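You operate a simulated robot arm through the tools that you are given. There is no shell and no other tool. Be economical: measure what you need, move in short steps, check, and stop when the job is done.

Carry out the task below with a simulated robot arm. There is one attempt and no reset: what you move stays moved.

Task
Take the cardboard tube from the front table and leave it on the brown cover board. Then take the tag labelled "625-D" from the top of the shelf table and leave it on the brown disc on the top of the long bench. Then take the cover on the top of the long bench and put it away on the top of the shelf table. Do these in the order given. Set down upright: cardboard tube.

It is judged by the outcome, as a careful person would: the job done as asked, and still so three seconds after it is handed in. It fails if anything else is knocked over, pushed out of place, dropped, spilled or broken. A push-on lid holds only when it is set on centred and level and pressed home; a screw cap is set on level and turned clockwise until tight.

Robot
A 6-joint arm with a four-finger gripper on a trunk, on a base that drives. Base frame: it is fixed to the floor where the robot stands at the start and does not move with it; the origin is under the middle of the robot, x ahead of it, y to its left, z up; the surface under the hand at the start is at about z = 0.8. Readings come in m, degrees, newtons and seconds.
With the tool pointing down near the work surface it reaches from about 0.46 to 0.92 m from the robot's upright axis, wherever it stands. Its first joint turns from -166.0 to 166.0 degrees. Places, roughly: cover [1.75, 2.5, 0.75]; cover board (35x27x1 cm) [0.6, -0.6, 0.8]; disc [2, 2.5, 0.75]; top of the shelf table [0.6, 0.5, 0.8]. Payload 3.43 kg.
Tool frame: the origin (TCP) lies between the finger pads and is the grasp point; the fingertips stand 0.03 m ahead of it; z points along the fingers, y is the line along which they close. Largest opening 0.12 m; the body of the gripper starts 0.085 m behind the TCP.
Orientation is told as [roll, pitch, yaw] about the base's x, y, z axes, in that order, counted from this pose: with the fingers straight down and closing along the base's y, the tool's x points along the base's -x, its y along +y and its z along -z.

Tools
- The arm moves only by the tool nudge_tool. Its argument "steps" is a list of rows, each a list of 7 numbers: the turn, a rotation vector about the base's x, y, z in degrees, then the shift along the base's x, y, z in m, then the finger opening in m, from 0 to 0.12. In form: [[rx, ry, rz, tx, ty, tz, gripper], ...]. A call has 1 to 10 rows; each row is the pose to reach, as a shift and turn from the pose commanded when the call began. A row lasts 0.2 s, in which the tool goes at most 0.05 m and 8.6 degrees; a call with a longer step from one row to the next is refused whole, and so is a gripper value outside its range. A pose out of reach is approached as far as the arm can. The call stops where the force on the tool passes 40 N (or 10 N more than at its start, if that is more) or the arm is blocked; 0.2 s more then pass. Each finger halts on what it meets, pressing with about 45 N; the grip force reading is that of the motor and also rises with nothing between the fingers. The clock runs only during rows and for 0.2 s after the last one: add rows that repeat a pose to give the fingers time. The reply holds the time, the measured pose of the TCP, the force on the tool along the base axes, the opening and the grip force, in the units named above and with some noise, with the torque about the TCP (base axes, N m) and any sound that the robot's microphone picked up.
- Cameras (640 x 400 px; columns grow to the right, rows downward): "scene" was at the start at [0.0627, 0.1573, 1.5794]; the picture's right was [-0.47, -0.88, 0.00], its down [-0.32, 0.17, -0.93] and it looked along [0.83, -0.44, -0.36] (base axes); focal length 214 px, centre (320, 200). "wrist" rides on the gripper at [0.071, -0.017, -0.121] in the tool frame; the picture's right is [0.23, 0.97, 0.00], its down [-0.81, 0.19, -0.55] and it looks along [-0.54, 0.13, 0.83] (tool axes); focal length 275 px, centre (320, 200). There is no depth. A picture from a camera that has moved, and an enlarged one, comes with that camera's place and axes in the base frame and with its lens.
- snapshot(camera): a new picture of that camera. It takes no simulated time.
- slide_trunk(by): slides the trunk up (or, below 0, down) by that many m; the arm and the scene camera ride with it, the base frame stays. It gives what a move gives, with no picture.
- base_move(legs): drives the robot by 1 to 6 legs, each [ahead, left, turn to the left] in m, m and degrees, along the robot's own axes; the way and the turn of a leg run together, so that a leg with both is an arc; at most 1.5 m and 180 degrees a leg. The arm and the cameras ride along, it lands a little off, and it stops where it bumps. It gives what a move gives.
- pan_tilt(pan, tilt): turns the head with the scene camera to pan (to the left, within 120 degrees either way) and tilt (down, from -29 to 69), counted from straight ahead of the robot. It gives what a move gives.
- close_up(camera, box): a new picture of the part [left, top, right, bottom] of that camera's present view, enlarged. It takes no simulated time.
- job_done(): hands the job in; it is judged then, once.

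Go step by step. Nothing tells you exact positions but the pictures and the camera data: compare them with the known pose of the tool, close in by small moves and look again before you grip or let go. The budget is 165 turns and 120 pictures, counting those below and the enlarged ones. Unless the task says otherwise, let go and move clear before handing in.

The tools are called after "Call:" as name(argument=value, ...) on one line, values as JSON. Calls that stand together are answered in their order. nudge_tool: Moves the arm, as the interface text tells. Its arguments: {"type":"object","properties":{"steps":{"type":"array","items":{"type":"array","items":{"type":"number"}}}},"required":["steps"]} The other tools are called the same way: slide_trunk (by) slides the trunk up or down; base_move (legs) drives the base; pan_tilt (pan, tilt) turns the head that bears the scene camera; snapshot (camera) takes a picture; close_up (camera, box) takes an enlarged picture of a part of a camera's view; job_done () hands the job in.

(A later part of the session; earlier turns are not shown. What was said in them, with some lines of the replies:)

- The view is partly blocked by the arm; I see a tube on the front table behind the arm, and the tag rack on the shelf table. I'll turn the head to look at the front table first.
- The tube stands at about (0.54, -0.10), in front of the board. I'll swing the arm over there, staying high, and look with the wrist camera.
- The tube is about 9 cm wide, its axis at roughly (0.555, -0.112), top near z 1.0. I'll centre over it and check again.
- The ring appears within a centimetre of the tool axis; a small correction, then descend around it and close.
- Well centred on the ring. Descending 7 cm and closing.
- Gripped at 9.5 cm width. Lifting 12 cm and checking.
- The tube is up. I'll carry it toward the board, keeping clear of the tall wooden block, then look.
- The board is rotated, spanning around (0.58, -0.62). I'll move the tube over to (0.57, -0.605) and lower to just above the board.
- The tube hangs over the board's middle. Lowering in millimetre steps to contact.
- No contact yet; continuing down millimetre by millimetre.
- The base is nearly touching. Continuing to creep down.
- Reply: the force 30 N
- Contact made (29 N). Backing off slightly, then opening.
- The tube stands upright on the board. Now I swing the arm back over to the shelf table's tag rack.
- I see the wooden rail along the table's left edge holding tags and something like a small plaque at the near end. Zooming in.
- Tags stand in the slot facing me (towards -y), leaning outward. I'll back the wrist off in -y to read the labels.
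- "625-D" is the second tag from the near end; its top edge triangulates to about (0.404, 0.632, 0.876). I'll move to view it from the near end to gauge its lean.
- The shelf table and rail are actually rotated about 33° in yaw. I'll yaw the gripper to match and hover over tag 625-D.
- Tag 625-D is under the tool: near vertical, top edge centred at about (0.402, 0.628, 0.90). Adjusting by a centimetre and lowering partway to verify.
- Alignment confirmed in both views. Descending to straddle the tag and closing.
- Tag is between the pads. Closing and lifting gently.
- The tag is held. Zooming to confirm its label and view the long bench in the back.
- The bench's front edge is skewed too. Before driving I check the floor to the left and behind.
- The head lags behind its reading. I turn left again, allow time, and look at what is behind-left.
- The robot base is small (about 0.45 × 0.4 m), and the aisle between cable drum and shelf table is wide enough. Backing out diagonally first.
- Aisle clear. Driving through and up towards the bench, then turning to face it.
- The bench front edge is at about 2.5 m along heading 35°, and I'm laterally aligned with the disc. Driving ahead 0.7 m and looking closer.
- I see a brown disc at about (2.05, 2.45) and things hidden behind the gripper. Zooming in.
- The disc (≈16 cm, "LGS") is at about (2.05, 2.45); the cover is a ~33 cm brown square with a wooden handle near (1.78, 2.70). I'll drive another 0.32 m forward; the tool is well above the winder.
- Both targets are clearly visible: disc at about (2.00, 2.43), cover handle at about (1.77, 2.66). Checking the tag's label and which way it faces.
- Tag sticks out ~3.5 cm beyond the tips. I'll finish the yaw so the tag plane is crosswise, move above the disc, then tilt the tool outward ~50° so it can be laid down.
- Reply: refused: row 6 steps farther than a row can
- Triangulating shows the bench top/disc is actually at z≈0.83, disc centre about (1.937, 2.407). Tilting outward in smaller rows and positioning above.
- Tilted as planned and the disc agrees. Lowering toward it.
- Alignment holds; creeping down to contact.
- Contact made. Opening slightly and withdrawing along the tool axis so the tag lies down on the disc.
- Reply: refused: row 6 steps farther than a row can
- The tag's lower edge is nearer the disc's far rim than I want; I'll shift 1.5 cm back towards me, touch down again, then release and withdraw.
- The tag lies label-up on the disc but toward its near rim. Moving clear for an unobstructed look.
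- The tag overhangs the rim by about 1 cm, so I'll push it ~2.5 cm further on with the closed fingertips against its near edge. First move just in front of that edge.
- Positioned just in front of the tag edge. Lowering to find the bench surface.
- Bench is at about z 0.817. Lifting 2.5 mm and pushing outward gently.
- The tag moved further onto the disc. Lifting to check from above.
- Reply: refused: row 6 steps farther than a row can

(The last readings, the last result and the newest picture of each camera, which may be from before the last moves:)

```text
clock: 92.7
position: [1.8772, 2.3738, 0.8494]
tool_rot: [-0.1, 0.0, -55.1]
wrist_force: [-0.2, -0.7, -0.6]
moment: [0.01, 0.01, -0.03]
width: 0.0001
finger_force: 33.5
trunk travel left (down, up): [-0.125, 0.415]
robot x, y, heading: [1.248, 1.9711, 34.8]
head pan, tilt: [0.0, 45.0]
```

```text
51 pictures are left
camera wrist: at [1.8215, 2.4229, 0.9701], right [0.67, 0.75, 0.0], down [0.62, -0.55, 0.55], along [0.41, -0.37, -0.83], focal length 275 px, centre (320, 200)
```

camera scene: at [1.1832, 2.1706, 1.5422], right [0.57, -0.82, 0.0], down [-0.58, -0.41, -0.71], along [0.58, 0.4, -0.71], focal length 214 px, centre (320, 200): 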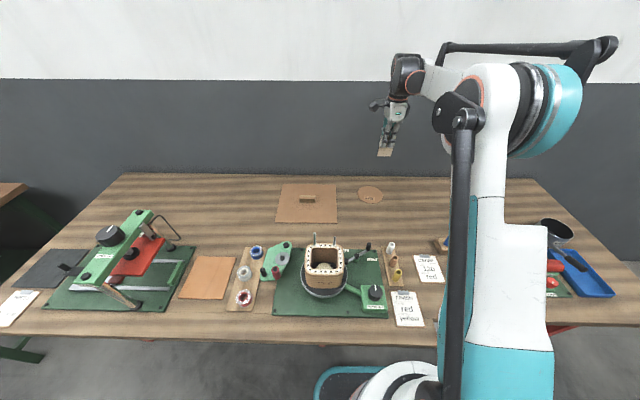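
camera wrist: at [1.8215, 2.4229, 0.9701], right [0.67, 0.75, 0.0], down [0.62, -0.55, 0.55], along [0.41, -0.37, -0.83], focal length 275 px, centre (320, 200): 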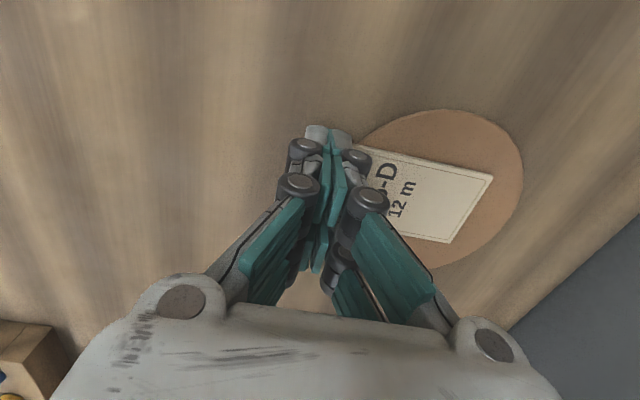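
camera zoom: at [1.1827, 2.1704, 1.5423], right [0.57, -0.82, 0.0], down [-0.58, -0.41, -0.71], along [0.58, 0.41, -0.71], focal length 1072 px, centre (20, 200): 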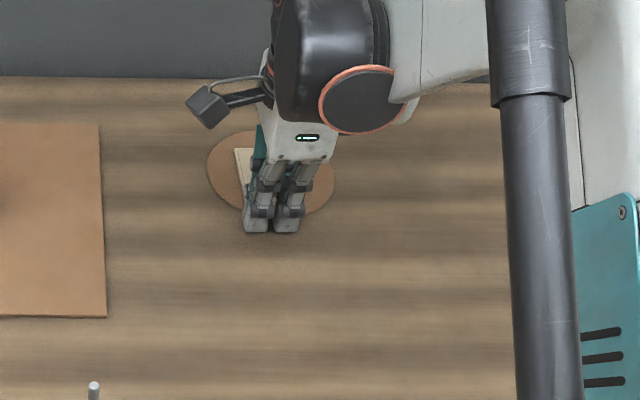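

Disc hasn't moved; tag went in ~8 mm. I'll raise 1.5 mm (to avoid the disc rim) and push another 1.4 cm, then lift away.

Call:
nudge_tool(steps=[[0, 0, 0, 0, 0, 0.0015, 0.0], [0, 0, 0, 0.004, 0.003, 0.0015, 0.0], [0, 0, 0, 0.008, 0.0055, 0.0015, 0.0], [0, 0, 0, 0.012, 0.008, 0.0015, 0.0], [0, 0, 0, 0.012, 0.008, 0.0015, 0.0]])

Call:
nudge_tool(steps=[[0, 0, 0, -0.008, -0.006, 0.001, 0.0], [0, 0, 0, -0.012, -0.008, 0.04, 0.0], [0, 0, 0, -0.012, -0.008, 0.08, 0.0], [0, 0, 0, -0.012, -0.008, 0.12, 0.0], [0, 0, 0, -0.03, -0.028, 0.15, 0.0], [0, 0, 0, -0.05, -0.05, 0.18, 0.0], [0, 0, 0, -0.08, -0.06, 0.21, 0.0], [0, 0, 0, -0.1, -0.1, 0.21, 0.0]])

Call:
close_up(camera="scene", box=[270, 150, 430, 250])

```text
clock: 93.9
position: [1.8908, 2.3815, 0.8508]
tool_rot: [0.0, 0.0, -55.0]
wrist_force: [0.4, -0.5, -0.5]
moment: [0.0, -0.03, 0.0]
width: 0.0
finger_force: 33.2
trunk travel left (down, up): [-0.125, 0.415]
robot x, y, heading: [1.2455, 1.9714, 34.8]
head pan, tilt: [0.0, 45.0]
```

```text
clock: 95.7
position: [1.7906, 2.2839, 1.0616]
tool_rot: [0.0, 0.0, -55.1]
wrist_force: [-0.1, 0.3, -0.3]
moment: [0.03, 0.02, 0.0]
width: 0.0002
finger_force: 32.8
trunk travel left (down, up): [-0.125, 0.415]
robot x, y, heading: [1.2482, 1.9719, 35.0]
head pan, tilt: [0.0, 45.0]
```

```text
4.00 times, centred on (350, 200) of scene
camera zoom: at [1.1818, 2.1704, 1.5422], right [0.57, -0.82, 0.0], down [-0.58, -0.41, -0.71], along [0.58, 0.41, -0.71], focal length 858 px, centre (200, 200)
```

zoom: 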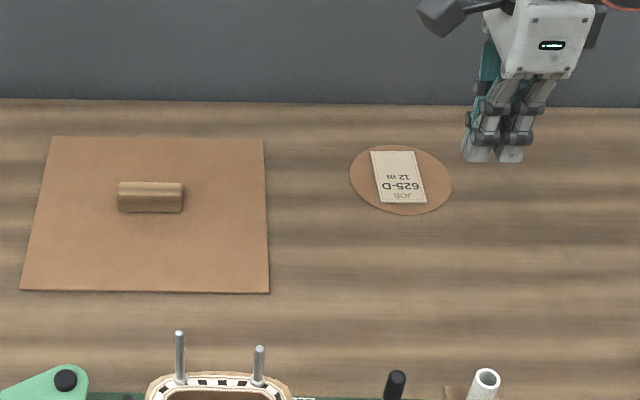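

The tag lies centred on the disc. Next the cover: handle near (1.72, 2.62), elongated crosswise — matching my current gripper yaw. Moving above it.

Call:
nudge_tool(steps=[[0, 0, 0, -0.01, 0.045, 0, 0.03], [0, 0, 0, -0.02, 0.09, 0, 0.06], [0, 0, 0, -0.035, 0.135, 0, 0.07], [0, 0, 0, -0.05, 0.18, 0, 0.07], [0, 0, 0, -0.065, 0.225, 0, 0.07], [0, 0, 0, -0.08, 0.27, 0, 0.07], [0, 0, 0, -0.08, 0.31, 0, 0.07]])

Call:
snapshot(camera="wrist")

Call:
close_up(camera="scene", box=[250, 130, 410, 250])

```text
clock: 97.3
position: [1.7079, 2.5913, 1.0611]
tool_rot: [0.1, 0.0, -55.1]
wrist_force: [0.3, 0.4, 0.4]
moment: [0.01, -0.02, 0.02]
width: 0.0696
finger_force: 0.1
trunk travel left (down, up): [-0.125, 0.415]
robot x, y, heading: [1.2465, 1.9707, 35.0]
head pan, tilt: [0.0, 45.0]
```

```text
49 pictures are left
camera wrist: at [1.6525, 2.6407, 1.1823], right [0.67, 0.75, 0.0], down [0.62, -0.55, 0.55], along [0.41, -0.37, -0.83], focal length 275 px, centre (320, 200)
```

wrist: 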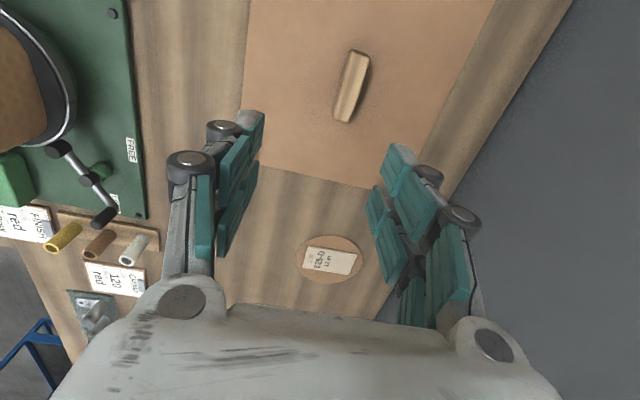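

```text
3.33 times, centred on (330, 190) of scene
camera zoom: at [1.1825, 2.1708, 1.5421], right [0.57, -0.82, 0.0], down [-0.58, -0.41, -0.71], along [0.58, 0.4, -0.71], focal length 715 px, centre (287, 233)
```

zoom: 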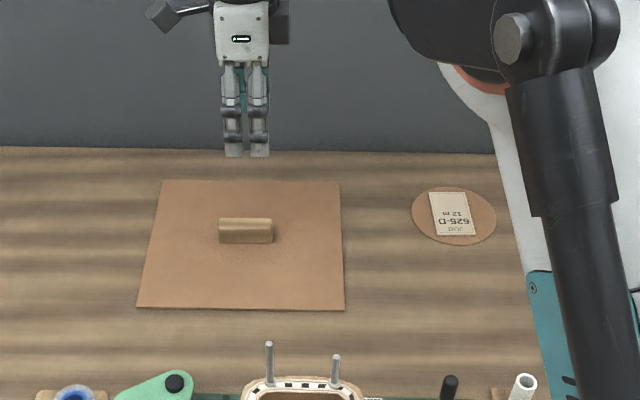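

Handle top at about (1.722, 2.619, 0.86). Centring and lowering.

Call:
nudge_tool(steps=[[0, 0, 0, 0.014, 0.028, -0.02, 0.08], [0, 0, 0, 0.014, 0.028, -0.06, 0.08], [0, 0, 0, 0.014, 0.028, -0.1, 0.08], [0, 0, 0, 0.014, 0.028, -0.14, 0.08], [0, 0, 0, 0.014, 0.028, -0.16, 0.08], [0, 0, 0, 0.014, 0.028, -0.16, 0.08]])

Call:
snapshot(camera="wrist")

Call:
close_up(camera="scene", box=[250, 130, 390, 230])

```text
clock: 98.7
position: [1.7255, 2.62, 0.9012]
tool_rot: [0.0, 0.0, -55.0]
wrist_force: [-0.5, -0.5, 0.6]
moment: [0.02, 0.0, -0.04]
width: 0.0801
finger_force: 0.1
trunk travel left (down, up): [-0.125, 0.415]
robot x, y, heading: [1.2472, 1.9698, 35.3]
head pan, tilt: [0.0, 45.0]
```

```text
47 pictures are left
camera wrist: at [1.6687, 2.6684, 1.0227], right [0.67, 0.75, 0.0], down [0.62, -0.55, 0.55], along [0.41, -0.37, -0.83], focal length 275 px, centre (320, 200)
```

wrist: 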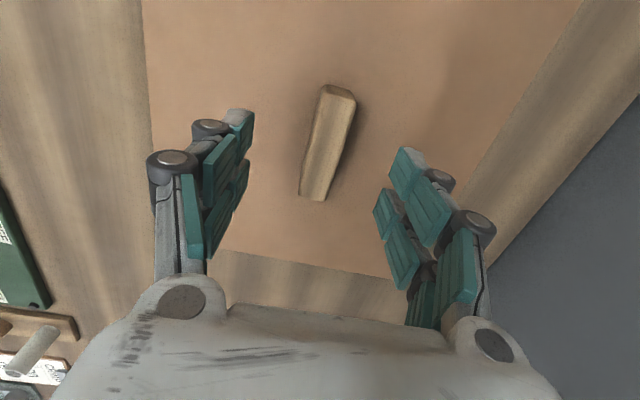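

```text
4.00 times, centred on (320, 180) of scene
camera zoom: at [1.1826, 2.1704, 1.5423], right [0.57, -0.82, 0.0], down [-0.58, -0.41, -0.71], along [0.58, 0.41, -0.71], focal length 858 px, centre (320, 280)
```

zoom: 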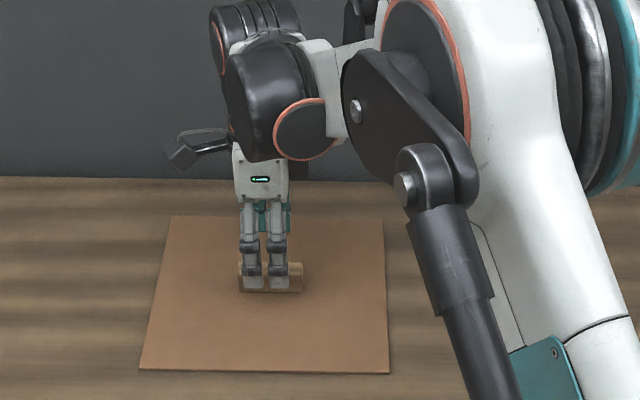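

Well centred. Descending around the handle.

Call:
nudge_tool(steps=[[0, 0, 0, 0, 0, -0.015, 0.08], [0, 0, 0, 0, 0, -0.028, 0.08], [0, 0, 0, 0, 0, -0.036, 0.08], [0, 0, 0, 0, 0, -0.036, 0.08]])

Call:
snapshot(camera="wrist")

```text
clock: 99.7
position: [1.7242, 2.62, 0.864]
tool_rot: [-0.1, 0.0, -55.0]
wrist_force: [-0.2, -0.5, -0.6]
moment: [0.0, 0.04, -0.02]
width: 0.0799
finger_force: 0.0
trunk travel left (down, up): [-0.125, 0.415]
robot x, y, heading: [1.2454, 1.9731, 35.2]
head pan, tilt: [0.0, 45.0]
```

```text
45 pictures are left
camera wrist: at [1.6677, 2.6686, 0.9863], right [0.67, 0.75, 0.0], down [0.62, -0.55, 0.55], along [0.41, -0.37, -0.83], focal length 275 px, centre (320, 200)
```

wrist: 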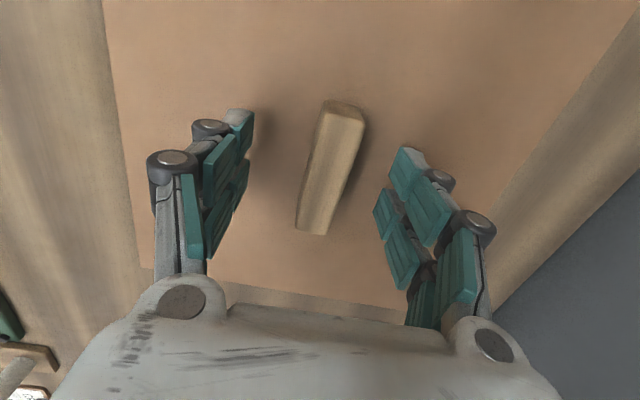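

Handle is aligned between the pads. Closing, then a small test lift.

Call:
nudge_tool(steps=[[0, 0, 0, 0, 0, 0, 0.05], [0, 0, 0, 0, 0, 0, 0.03], [0, 0, 0, 0, 0, 0, 0.01], [0, 0, 0, 0, 0, 0, 0.0], [0, 0, 0, 0, 0, 0, 0.0]])

Call:
nudge_tool(steps=[[0, 0, 0, 0, 0, 0.01, 0.0], [0, 0, 0, 0, 0, 0.03, 0.0], [0, 0, 0, 0, 0, 0.05, 0.0], [0, 0, 0, 0, 0, 0.05, 0.0]])

Call:
close_up(camera="scene", box=[230, 130, 410, 260])

```text
clock: 100.9
position: [1.7243, 2.6195, 0.8646]
tool_rot: [-0.1, 0.0, -55.1]
wrist_force: [-0.4, 0.1, 0.2]
moment: [0.0, 0.04, -0.2]
width: 0.0215
finger_force: 44.8
trunk travel left (down, up): [-0.125, 0.415]
robot x, y, heading: [1.2454, 1.9704, 34.8]
head pan, tilt: [0.0, 45.0]
```

```text
clock: 101.9
position: [1.7222, 2.6197, 0.9138]
tool_rot: [0.0, 0.0, -55.1]
wrist_force: [0.5, 0.4, -3.2]
moment: [0.02, 0.02, -0.02]
width: 0.0218
finger_force: 44.9
trunk travel left (down, up): [-0.125, 0.415]
robot x, y, heading: [1.2478, 1.9714, 34.8]
head pan, tilt: [0.0, 45.0]
```

```text
3.08 times, centred on (320, 195) of scene
camera zoom: at [1.1826, 2.1705, 1.5422], right [0.57, -0.82, 0.0], down [-0.58, -0.41, -0.71], along [0.58, 0.4, -0.71], focal length 660 px, centre (320, 215)
```

zoom: 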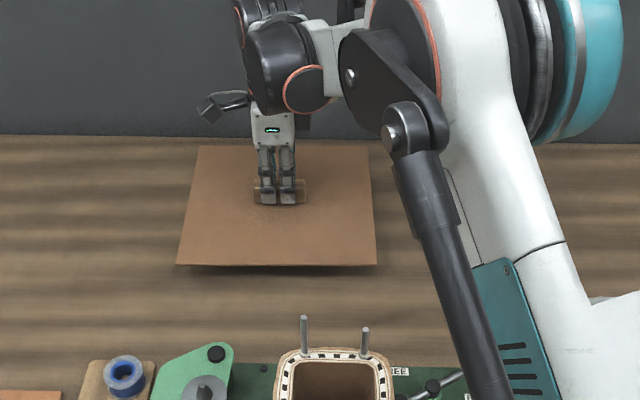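

Lifted level (about 3 N). Raising higher and bringing it in front of the robot.

Call:
nudge_tool(steps=[[0, 0, 0, 0, 0, 0.04, 0.0], [0, 0, 0, 0, 0, 0.08, 0.0], [0, 0, 0, 0, 0, 0.12, 0.0], [0, 0, 0, 0, 0, 0.16, 0.0], [0, 0, 0, 0, 0, 0.2, 0.0], [0, 0, 0, 0, 0, 0.24, 0.0], [0, 0, 0, 0, 0, 0.27, 0.0]])

Call:
nudge_tool(steps=[[0, 0, 0, 0, -0.04, 0, 0.0], [0, 0, 0, 0, -0.08, 0, 0.0], [0, 0, 0, 0, -0.12, 0, 0.0], [0, 0, 0, -0.005, -0.16, 0, 0.0], [0, 0, 0, -0.01, -0.2, 0, 0.0], [0, 0, 0, -0.015, -0.24, 0, 0.0], [0, 0, 0, -0.02, -0.28, 0, 0.0], [0, 0, 0, -0.026, -0.32, 0, 0.0]])

Call:
base_move(legs=[[-0.95, 0, 0]])

Call:
pan_tilt(pan=-70, tilt=50)

Call:
nudge_tool(steps=[[0, 0, 0, 0, 0, 0.0, 0.0], [0, 0, 0, 0, 0, 0.0, 0.0], [0, 0, 0, 0, 0, 0.0, 0.0], [0, 0, 0, 0, 0, 0.0, 0.0], [0, 0, 0, 0, 0, 0.0, 0.0]])

Call:
snapshot(camera="scene")

```text
clock: 103.5
position: [1.721, 2.6203, 1.1866]
tool_rot: [0.0, 0.0, -55.0]
wrist_force: [0.1, 0.3, -2.6]
moment: [0.0, 0.02, 0.03]
width: 0.0215
finger_force: 44.6
trunk travel left (down, up): [-0.125, 0.415]
robot x, y, heading: [1.2471, 1.974, 35.0]
head pan, tilt: [0.0, 45.0]
```

```text
clock: 105.3
position: [1.6984, 2.3, 1.1874]
tool_rot: [0.0, 0.0, -55.1]
wrist_force: [-0.2, 0.3, -3.4]
moment: [-0.03, 0.02, 0.04]
width: 0.0216
finger_force: 45.1
trunk travel left (down, up): [-0.125, 0.415]
robot x, y, heading: [1.2453, 1.971, 35.0]
head pan, tilt: [0.0, 45.0]
```

```text
clock: 110.2
position: [0.9295, 1.7635, 1.1865]
tool_rot: [0.0, -0.1, -54.3]
wrist_force: [-0.7, -0.3, -3.2]
moment: [0.02, -0.01, -0.01]
width: 0.0219
finger_force: 45.0
trunk travel left (down, up): [-0.125, 0.415]
robot x, y, heading: [0.48, 1.4263, 35.7]
head pan, tilt: [0.0, 45.0]
```

```text
clock: 111.6
position: [0.9289, 1.7638, 1.1879]
tool_rot: [0.0, 0.0, -54.5]
wrist_force: [-0.1, -0.2, -2.8]
moment: [-0.01, -0.02, 0.0]
width: 0.0217
finger_force: 44.9
trunk travel left (down, up): [-0.125, 0.415]
robot x, y, heading: [0.4835, 1.4296, 35.3]
head pan, tilt: [-70.0, 50.0]
```

```text
clock: 112.8
position: [0.9292, 1.7639, 1.1868]
tool_rot: [0.0, -0.1, -54.3]
wrist_force: [-0.7, -0.4, -3.1]
moment: [-0.02, 0.01, -0.05]
width: 0.022
finger_force: 44.8
trunk travel left (down, up): [-0.125, 0.415]
robot x, y, heading: [0.483, 1.4261, 35.6]
head pan, tilt: [-70.0, 50.0]
```

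```text
43 pictures are left
camera scene: at [0.4197, 1.6206, 1.5416], right [0.49, -0.87, 0.0], down [-0.62, -0.35, -0.7], along [0.61, 0.34, -0.71], focal length 214 px, centre (320, 200)
```

scene: 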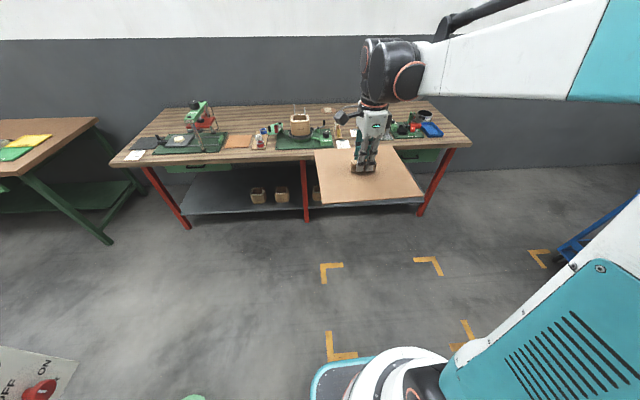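

The head doesn't pan that far with the arm there, so I'll turn the robot to face the shelf table's far half.

Call:
base_move(legs=[[0, 0, -90]])

Call:
pan_tilt(pan=0, tilt=50)

Call:
nudge_tool(steps=[[0, 0, 0, 0, 0, 0.0, 0.0], [0, 0, 0, 0, 0, 0.0, 0.0], [0, 0, 0, 0, 0, 0.0, 0.0], [0, 0, 0, 0, 0, 0.0, 0.0], [0, 0, 0, 0, 0, 0.0, 0.0]])

Call:
snapshot(camera="scene")

```text
clock: 117.0
position: [0.8243, 0.9877, 1.1868]
tool_rot: [0.0, 0.0, -143.2]
wrist_force: [0.3, 1.2, -3.1]
moment: [-0.03, 0.0, 0.0]
width: 0.0218
finger_force: 44.9
trunk travel left (down, up): [-0.125, 0.415]
robot x, y, heading: [0.4835, 1.4283, -53.3]
head pan, tilt: [-70.0, 50.0]
```

```text
clock: 118.4
position: [0.8264, 0.9879, 1.1872]
tool_rot: [0.0, 0.1, -143.1]
wrist_force: [-0.3, -0.2, -3.2]
moment: [0.02, 0.01, -0.02]
width: 0.0214
finger_force: 44.9
trunk travel left (down, up): [-0.125, 0.415]
robot x, y, heading: [0.4829, 1.426, -53.0]
head pan, tilt: [0.0, 50.0]
```

```text
clock: 119.6
position: [0.8255, 0.9884, 1.1866]
tool_rot: [0.1, 0.1, -143.2]
wrist_force: [0.3, 0.1, -3.9]
moment: [-0.01, 0.02, 0.01]
width: 0.0216
finger_force: 44.7
trunk travel left (down, up): [-0.125, 0.415]
robot x, y, heading: [0.4788, 1.4275, -52.9]
head pan, tilt: [0.0, 50.0]
```

```text
42 pictures are left
camera scene: at [0.6763, 1.5035, 1.5353], right [-0.8, -0.6, 0.0], down [-0.46, 0.61, -0.64], along [0.39, -0.51, -0.77], focal length 214 px, centre (320, 200)
```

scene: 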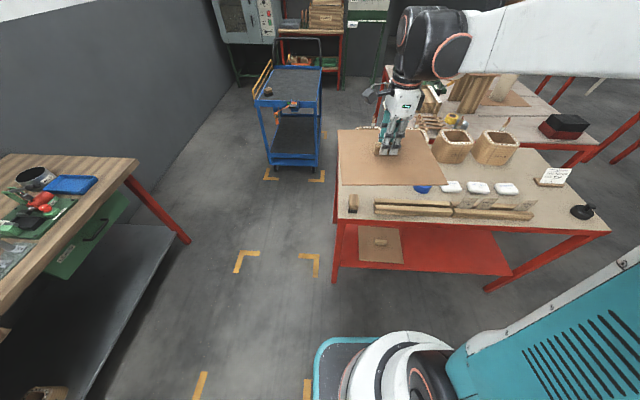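

Good view of the shelf table. I'll swing the cover to the left, off the table, to see the free space beneath it.

Call:
nudge_tool(steps=[[0, 0, 0, 0.035, 0.028, 0, 0.0], [0, 0, 0, 0.07, 0.056, 0, 0.0], [0, 0, 0, 0.105, 0.084, 0, 0.0], [0, 0, 0, 0.14, 0.112, 0, 0.0], [0, 0, 0, 0.175, 0.14, 0, 0.0], [0, 0, 0, 0.21, 0.17, 0, 0.0], [0, 0, 0, 0.24, 0.2, 0, 0.0], [0, 0, 0, 0.26, 0.24, 0, 0.0], [0, 0, 0, 0.28, 0.28, 0, 0.0], [0, 0, 0, 0.3, 0.32, 0, 0.0]])

Call:
close_up(camera="scene", box=[320, 60, 640, 260])

```text
clock: 121.8
position: [1.1167, 1.3143, 1.1911]
tool_rot: [0.2, 0.1, -143.0]
wrist_force: [-4.3, 3.4, -2.0]
moment: [-0.21, -0.22, 0.01]
width: 0.0217
finger_force: 45.0
trunk travel left (down, up): [-0.125, 0.415]
robot x, y, heading: [0.4833, 1.4274, -53.4]
head pan, tilt: [0.0, 50.0]
```

```text
2.00 times, centred on (480, 160) of scene
camera zoom: at [0.6745, 1.508, 1.5418], right [-0.78, -0.62, 0.0], down [-0.44, 0.56, -0.7], along [0.44, -0.55, -0.71], focal length 429 px, centre (0, 280)
```

zoom: 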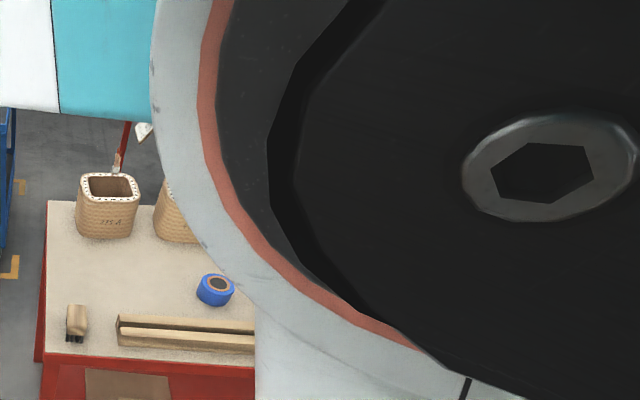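

There's a free patch at the table's far end between bobbins, tape, rail and brush. A slight contact force shows, so let me check the whole view.

Call:
snapshot(camera="scene")

Call:
close_up(camera="scene", box=[335, 130, 465, 250])

```text
40 pictures are left
camera scene: at [0.6745, 1.508, 1.5418], right [-0.78, -0.62, 0.0], down [-0.44, 0.56, -0.7], along [0.44, -0.55, -0.71], focal length 214 px, centre (320, 200)
```

scene: 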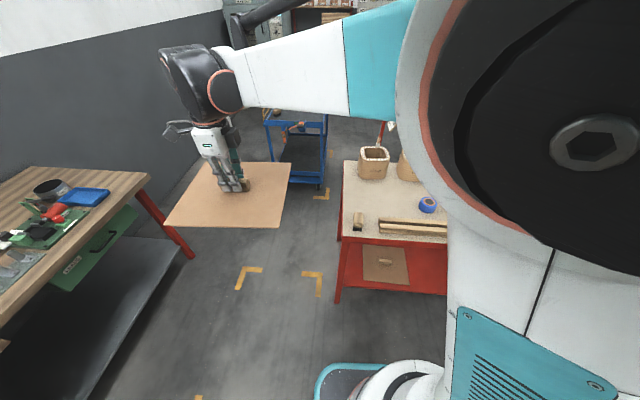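

```text
3.33 times, centred on (400, 190) of scene
camera zoom: at [0.6745, 1.508, 1.5418], right [-0.78, -0.62, 0.0], down [-0.44, 0.56, -0.7], along [0.44, -0.55, -0.71], focal length 715 px, centre (53, 233)
```

zoom: 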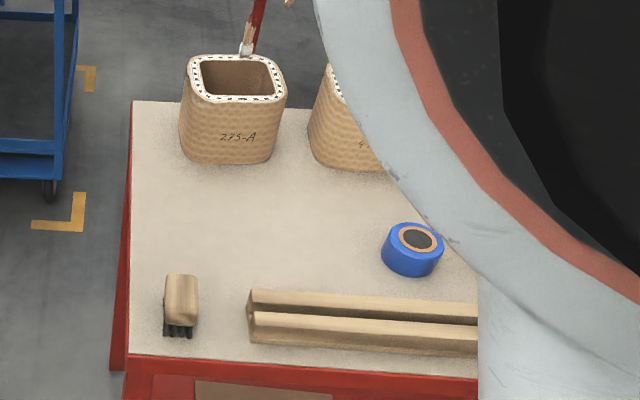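

The free patch measures about 0.35 × 0.27 m; the 0.27 × 0.25 cover fits with its handle along the table. I'll bring it over (0.928, 0.750), turned 4°.

Call:
nudge_tool(steps=[[0, 0, 0, -0.02, -0.04, 0, 0.0], [0, 0, 0, -0.04, -0.08, 0, 0.0], [0, 0, 0, -0.06, -0.12, 0, 0.0], [0, 0, 0, -0.08, -0.16, 0, 0.0], [0, 0, -1, -0.1, -0.2, 0, 0.0], [0, 0, -2, -0.12, -0.24, 0, 0.0], [0, 0, -3, -0.14, -0.28, 0, 0.0], [0, 0, -4, -0.15, -0.32, 0, 0.0], [0, 0, -4, -0.16, -0.36, 0, 0.0], [0, 0, -4, -0.17, -0.4, 0, 0.0]])

Call:
nudge_tool(steps=[[0, 0, 0, -0.005, -0.04, 0, 0.0], [0, 0, 0, -0.01, -0.08, 0, 0.0], [0, 0, 0, -0.014, -0.12, 0, 0.0], [0, 0, 0, -0.018, -0.16, -0.01, 0.0], [0, 0, 0, -0.018, -0.16, -0.05, 0.0], [0, 0, 0, -0.018, -0.16, -0.09, 0.0], [0, 0, 0, -0.018, -0.16, -0.09, 0.0]])

Call:
snapshot(camera="scene")

Call:
snapshot(camera="wrist")

```text
clock: 124.0
position: [0.9565, 0.9086, 1.1873]
tool_rot: [0.0, 0.1, -147.2]
wrist_force: [-0.5, 0.2, -3.7]
moment: [-0.01, -0.04, 0.0]
width: 0.0215
finger_force: 45.2
trunk travel left (down, up): [-0.125, 0.415]
robot x, y, heading: [0.4843, 1.4302, -53.0]
head pan, tilt: [0.0, 50.0]
```

```text
clock: 125.6
position: [0.9364, 0.7476, 1.0971]
tool_rot: [-0.1, -0.1, -147.2]
wrist_force: [0.2, -0.6, -3.0]
moment: [0.02, -0.01, -0.03]
width: 0.0218
finger_force: 45.5
trunk travel left (down, up): [-0.125, 0.415]
robot x, y, heading: [0.4823, 1.4247, -53.1]
head pan, tilt: [0.0, 50.0]
```

```text
38 pictures are left
camera scene: at [0.6766, 1.5027, 1.5354], right [-0.8, -0.6, 0.0], down [-0.46, 0.61, -0.64], along [0.38, -0.51, -0.77], focal length 214 px, centre (320, 200)
```

scene: 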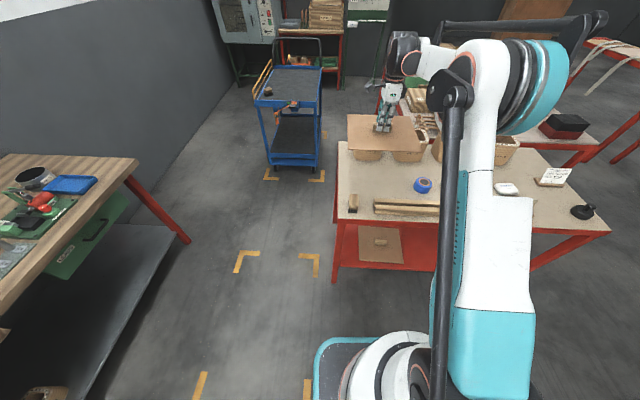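

```text
37 pictures are left
camera wrist: at [0.9864, 0.8002, 1.2176], right [0.72, -0.69, 0.0], down [-0.58, -0.6, 0.55], along [-0.38, -0.4, -0.83], focal length 275 px, centre (320, 200)
```

wrist: 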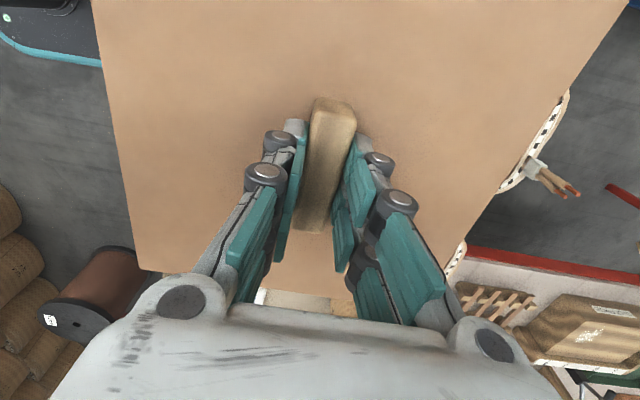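

The wrist view gives the board edges: ~0.249 m wide, centred on the tool, rotated ~2° from it. Zooming on the free patch to fix obstacle positions precisely.

Call:
close_up(camera="scene", box=[325, 100, 455, 230])

```text
3.08 times, centred on (390, 165) of scene
camera zoom: at [0.6766, 1.5027, 1.5354], right [-0.8, -0.6, 0.0], down [-0.46, 0.61, -0.64], along [0.38, -0.51, -0.77], focal length 660 px, centre (105, 308)
```

zoom: 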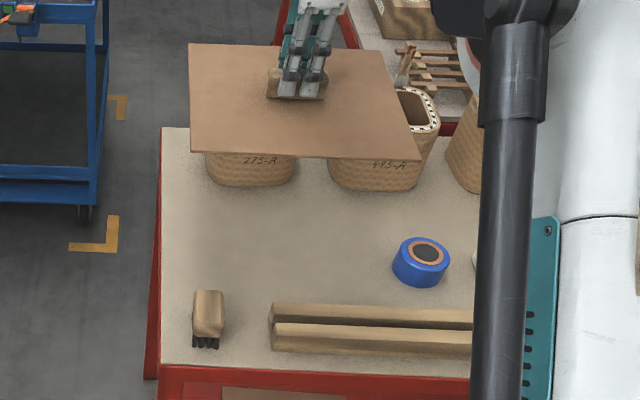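

Table frame fixed (axis 33.7°): free n-range about −0.013…0.262 at the patch. Target tool position (0.907, 0.758). Moving there and lowering partway to re-check.

Call:
nudge_tool(steps=[[0, 0, -0.5, -0.015, 0.005, -0.03, 0.0], [0, 0, -1, -0.0296, 0.0106, -0.06, 0.0], [0, 0, -1, -0.0296, 0.0106, -0.1, 0.0], [0, 0, -1, -0.0296, 0.0106, -0.14, 0.0], [0, 0, -1, -0.0296, 0.0106, -0.18, 0.0], [0, 0, -1, -0.0296, 0.0106, -0.18, 0.0]])

Call:
close_up(camera="scene", box=[325, 100, 455, 230])

Call:
snapshot(camera="wrist")

```text
clock: 127.0
position: [0.9078, 0.7592, 0.9156]
tool_rot: [0.0, 0.0, -148.2]
wrist_force: [0.8, 0.1, -3.4]
moment: [0.01, 0.03, 0.0]
width: 0.0218
finger_force: 45.2
trunk travel left (down, up): [-0.125, 0.415]
robot x, y, heading: [0.4789, 1.4324, -53.4]
head pan, tilt: [0.0, 50.0]
```

```text
3.08 times, centred on (390, 165) of scene
camera zoom: at [0.6766, 1.5029, 1.5354], right [-0.8, -0.6, 0.0], down [-0.46, 0.61, -0.64], along [0.38, -0.51, -0.77], focal length 660 px, centre (105, 308)
```

zoom: 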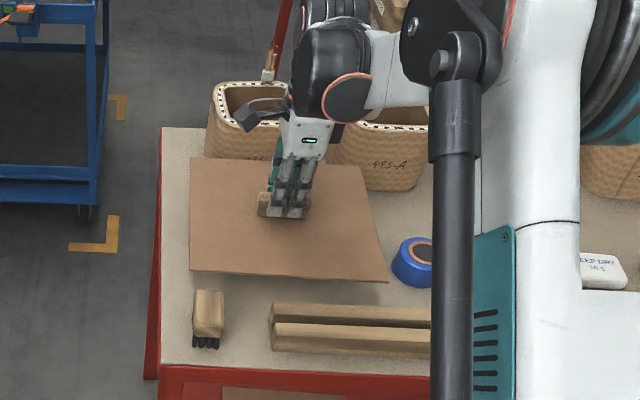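

```text
34 pictures are left
camera wrist: at [0.959, 0.8101, 1.0371], right [0.71, -0.71, 0.0], down [-0.59, -0.59, 0.55], along [-0.39, -0.39, -0.83], focal length 275 px, centre (320, 200)
```

wrist: 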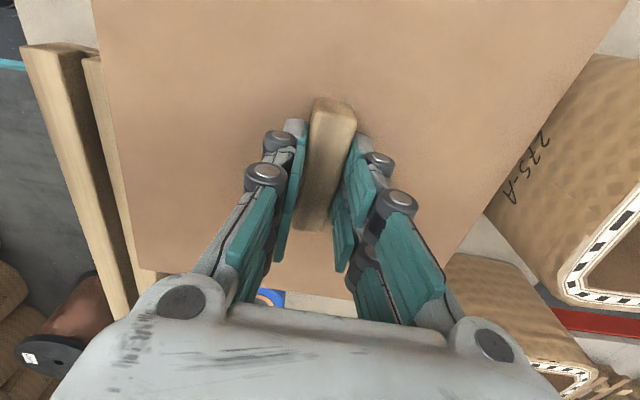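

Margins look like ~1.2 cm on each side. Lowering to just above the table and re-checking.

Call:
nudge_tool(steps=[[0, 0, 0, 0, 0, -0.02, 0.0], [0, 0, 0, 0, 0, -0.04, 0.0], [0, 0, 0, 0, 0, -0.052, 0.0], [0, 0, 0, 0, 0, -0.052, 0.0]])

Call:
close_up(camera="scene", box=[335, 120, 435, 230])

Call:
snapshot(camera="wrist")

```text
clock: 128.0
position: [0.907, 0.7595, 0.8651]
tool_rot: [0.0, 0.0, -148.2]
wrist_force: [-0.2, 0.3, -2.9]
moment: [0.02, 0.0, 0.0]
width: 0.0216
finger_force: 44.7
trunk travel left (down, up): [-0.125, 0.415]
robot x, y, heading: [0.4802, 1.4301, -53.4]
head pan, tilt: [0.0, 50.0]
```

```text
3.64 times, centred on (385, 175) of scene
camera zoom: at [0.6764, 1.5031, 1.5353], right [-0.8, -0.6, 0.0], down [-0.46, 0.61, -0.64], along [0.39, -0.51, -0.77], focal length 780 px, centre (84, 291)
```

zoom: 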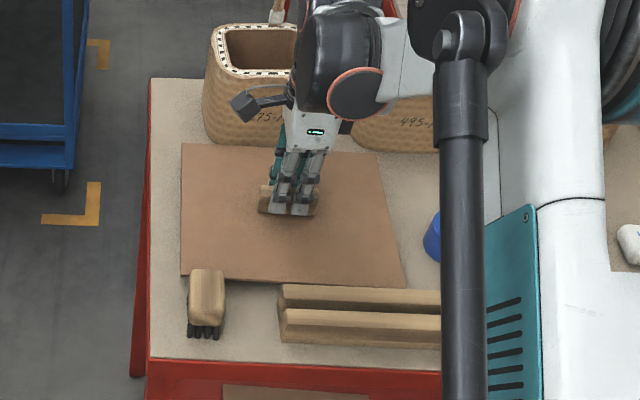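

```text
32 pictures are left
camera wrist: at [0.9578, 0.8101, 0.9861], right [0.71, -0.71, 0.0], down [-0.59, -0.59, 0.55], along [-0.39, -0.39, -0.83], focal length 275 px, centre (320, 200)
```

wrist: 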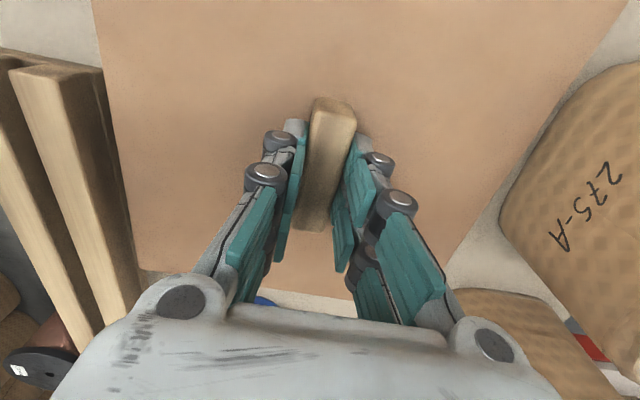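

Rail-side gap looks a bit smaller than the bobbin side; shifting 5 mm toward the bobbins and creeping down to contact.

Call:
nudge_tool(steps=[[0, 0, 0, 0.0028, -0.0042, 0, 0.0], [0, 0, 0, 0.0028, -0.0042, -0.005, 0.0], [0, 0, 0, 0.0028, -0.0042, -0.009, 0.0], [0, 0, 0, 0.0028, -0.0042, -0.012, 0.0], [0, 0, 0, 0.0028, -0.0042, -0.012, 0.0]])

```text
clock: 129.2
position: [0.9099, 0.754, 0.8528]
tool_rot: [0.0, 0.1, -148.2]
wrist_force: [-0.2, 0.4, -2.2]
moment: [-0.01, 0.0, -0.01]
width: 0.0219
finger_force: 45.5
trunk travel left (down, up): [-0.125, 0.415]
robot x, y, heading: [0.4809, 1.4279, -53.2]
head pan, tilt: [0.0, 50.0]
```

Call:
nudge_tool(steps=[[0, 0, 0, 0, 0, -0.002, 0.0], [0, 0, 0, 0, 0, -0.004, 0.0], [0, 0, 0, 0, 0, -0.004, 0.0]])

Call:
close_up(camera="scene", box=[335, 120, 435, 230])

```text
clock: 130.0
position: [0.9105, 0.7543, 0.8492]
tool_rot: [0.0, 0.0, -148.2]
wrist_force: [-0.3, -0.9, -3.1]
moment: [0.0, 0.01, 0.04]
width: 0.0216
finger_force: 45.4
trunk travel left (down, up): [-0.125, 0.415]
robot x, y, heading: [0.4803, 1.4323, -53.1]
head pan, tilt: [0.0, 50.0]
```

```text
3.64 times, centred on (385, 175) of scene
camera zoom: at [0.6764, 1.5032, 1.5353], right [-0.8, -0.6, 0.0], down [-0.46, 0.61, -0.64], along [0.39, -0.51, -0.77], focal length 780 px, centre (84, 291)
```

zoom: 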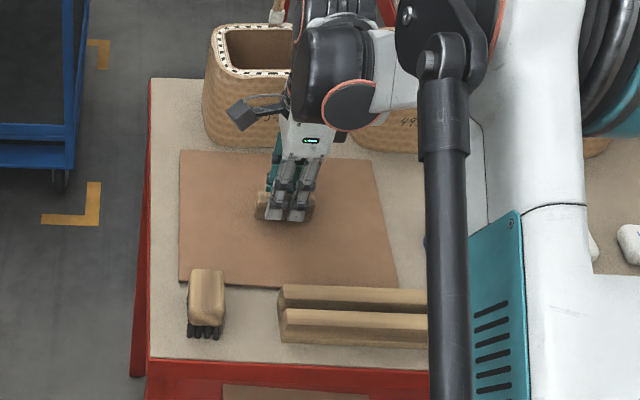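

Clear of the rail, brush and bobbins. Continuing the last millimetres.

Call:
nudge_tool(steps=[[0, 0, 0, 0, 0, -0.001, 0.0], [0, 0, 0, 0, 0, -0.002, 0.0], [0, 0, 0, 0, 0, -0.003, 0.0], [0, 0, 0, 0, 0, -0.004, 0.0], [0, 0, 0, 0, 0, -0.004, 0.0]])

```text
clock: 131.2
position: [0.9094, 0.7557, 0.8457]
tool_rot: [0.1, 0.0, -148.1]
wrist_force: [1.6, -4.0, 7.3]
moment: [-0.05, 0.02, 0.02]
width: 0.0218
finger_force: 44.9
trunk travel left (down, up): [-0.125, 0.415]
robot x, y, heading: [0.4815, 1.4281, -53.1]
head pan, tilt: [0.0, 50.0]
```

Contact at table height. Releasing and lifting straight up.

Call:
nudge_tool(steps=[[0, 0, 0, 0, 0, 0.001, 0.0], [0, 0, 0, 0, 0, 0.001, 0.03], [0, 0, 0, 0, 0, 0.001, 0.05], [0, 0, 0, 0, 0, 0.001, 0.05], [0, 0, 0, 0, 0, 0.04, 0.05], [0, 0, 0, 0, 0, 0.085, 0.05], [0, 0, 0, 0, 0, 0.13, 0.05], [0, 0, 0, 0, 0, 0.175, 0.05], [0, 0, 0, 0, 0, 0.22, 0.05]])

Call:
close_up(camera="scene", box=[325, 100, 455, 230])

Call:
snapshot(camera="wrist")

```text
clock: 133.2
position: [0.9121, 0.7546, 1.0659]
tool_rot: [-0.1, 0.0, -148.3]
wrist_force: [0.6, -0.4, 0.5]
moment: [-0.04, 0.0, -0.02]
width: 0.05
finger_force: 0.0
trunk travel left (down, up): [-0.125, 0.415]
robot x, y, heading: [0.4796, 1.429, -53.0]
head pan, tilt: [0.0, 50.0]
```

```text
3.08 times, centred on (390, 165) of scene
camera zoom: at [0.6761, 1.5037, 1.5354], right [-0.8, -0.6, 0.0], down [-0.46, 0.61, -0.64], along [0.39, -0.51, -0.77], focal length 660 px, centre (105, 308)
```

zoom: 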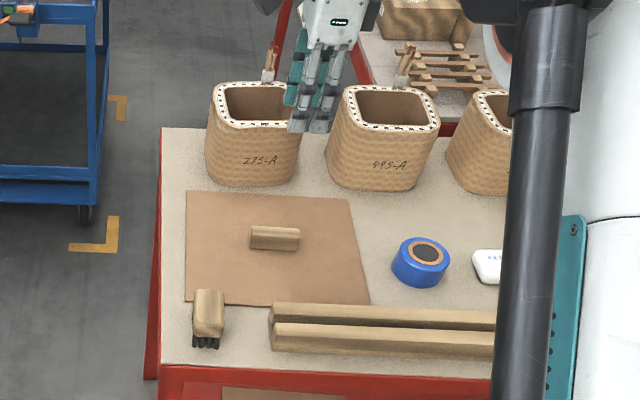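

```text
29 pictures are left
camera wrist: at [0.9636, 0.8069, 1.1867], right [0.71, -0.71, 0.0], down [-0.59, -0.59, 0.55], along [-0.39, -0.39, -0.83], focal length 275 px, centre (320, 200)
```

wrist: 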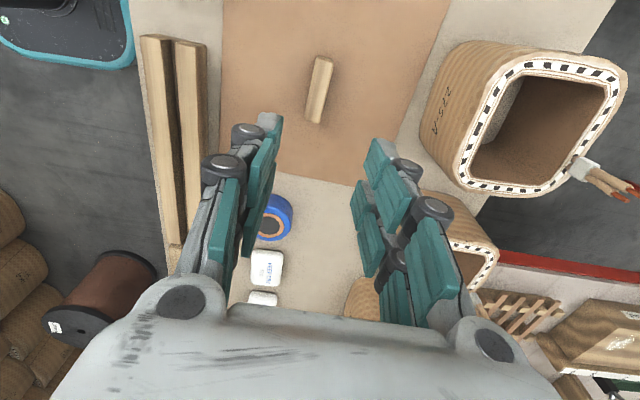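

The cover lies flat on the shelf table, clear of the rail, brush, tape and bobbins. The tag is on its disc, the tube is upright on the board, and the gripper is clear, so I'm handing in.

Call:
job_done()

```text
The job is handed in.
```

I did all three moves in the order given and handed the job in:
- **Cardboard tube:** it stands upright on the brown cover board.
- **Tag 625-D:** it lies label-up on the brown disc on the long bench. It first landed slightly over the near rim, so I pushed it back to the middle with the fingertips.
- **Cover:** it lies flat at the far end of the shelf table, clear of the other items there.
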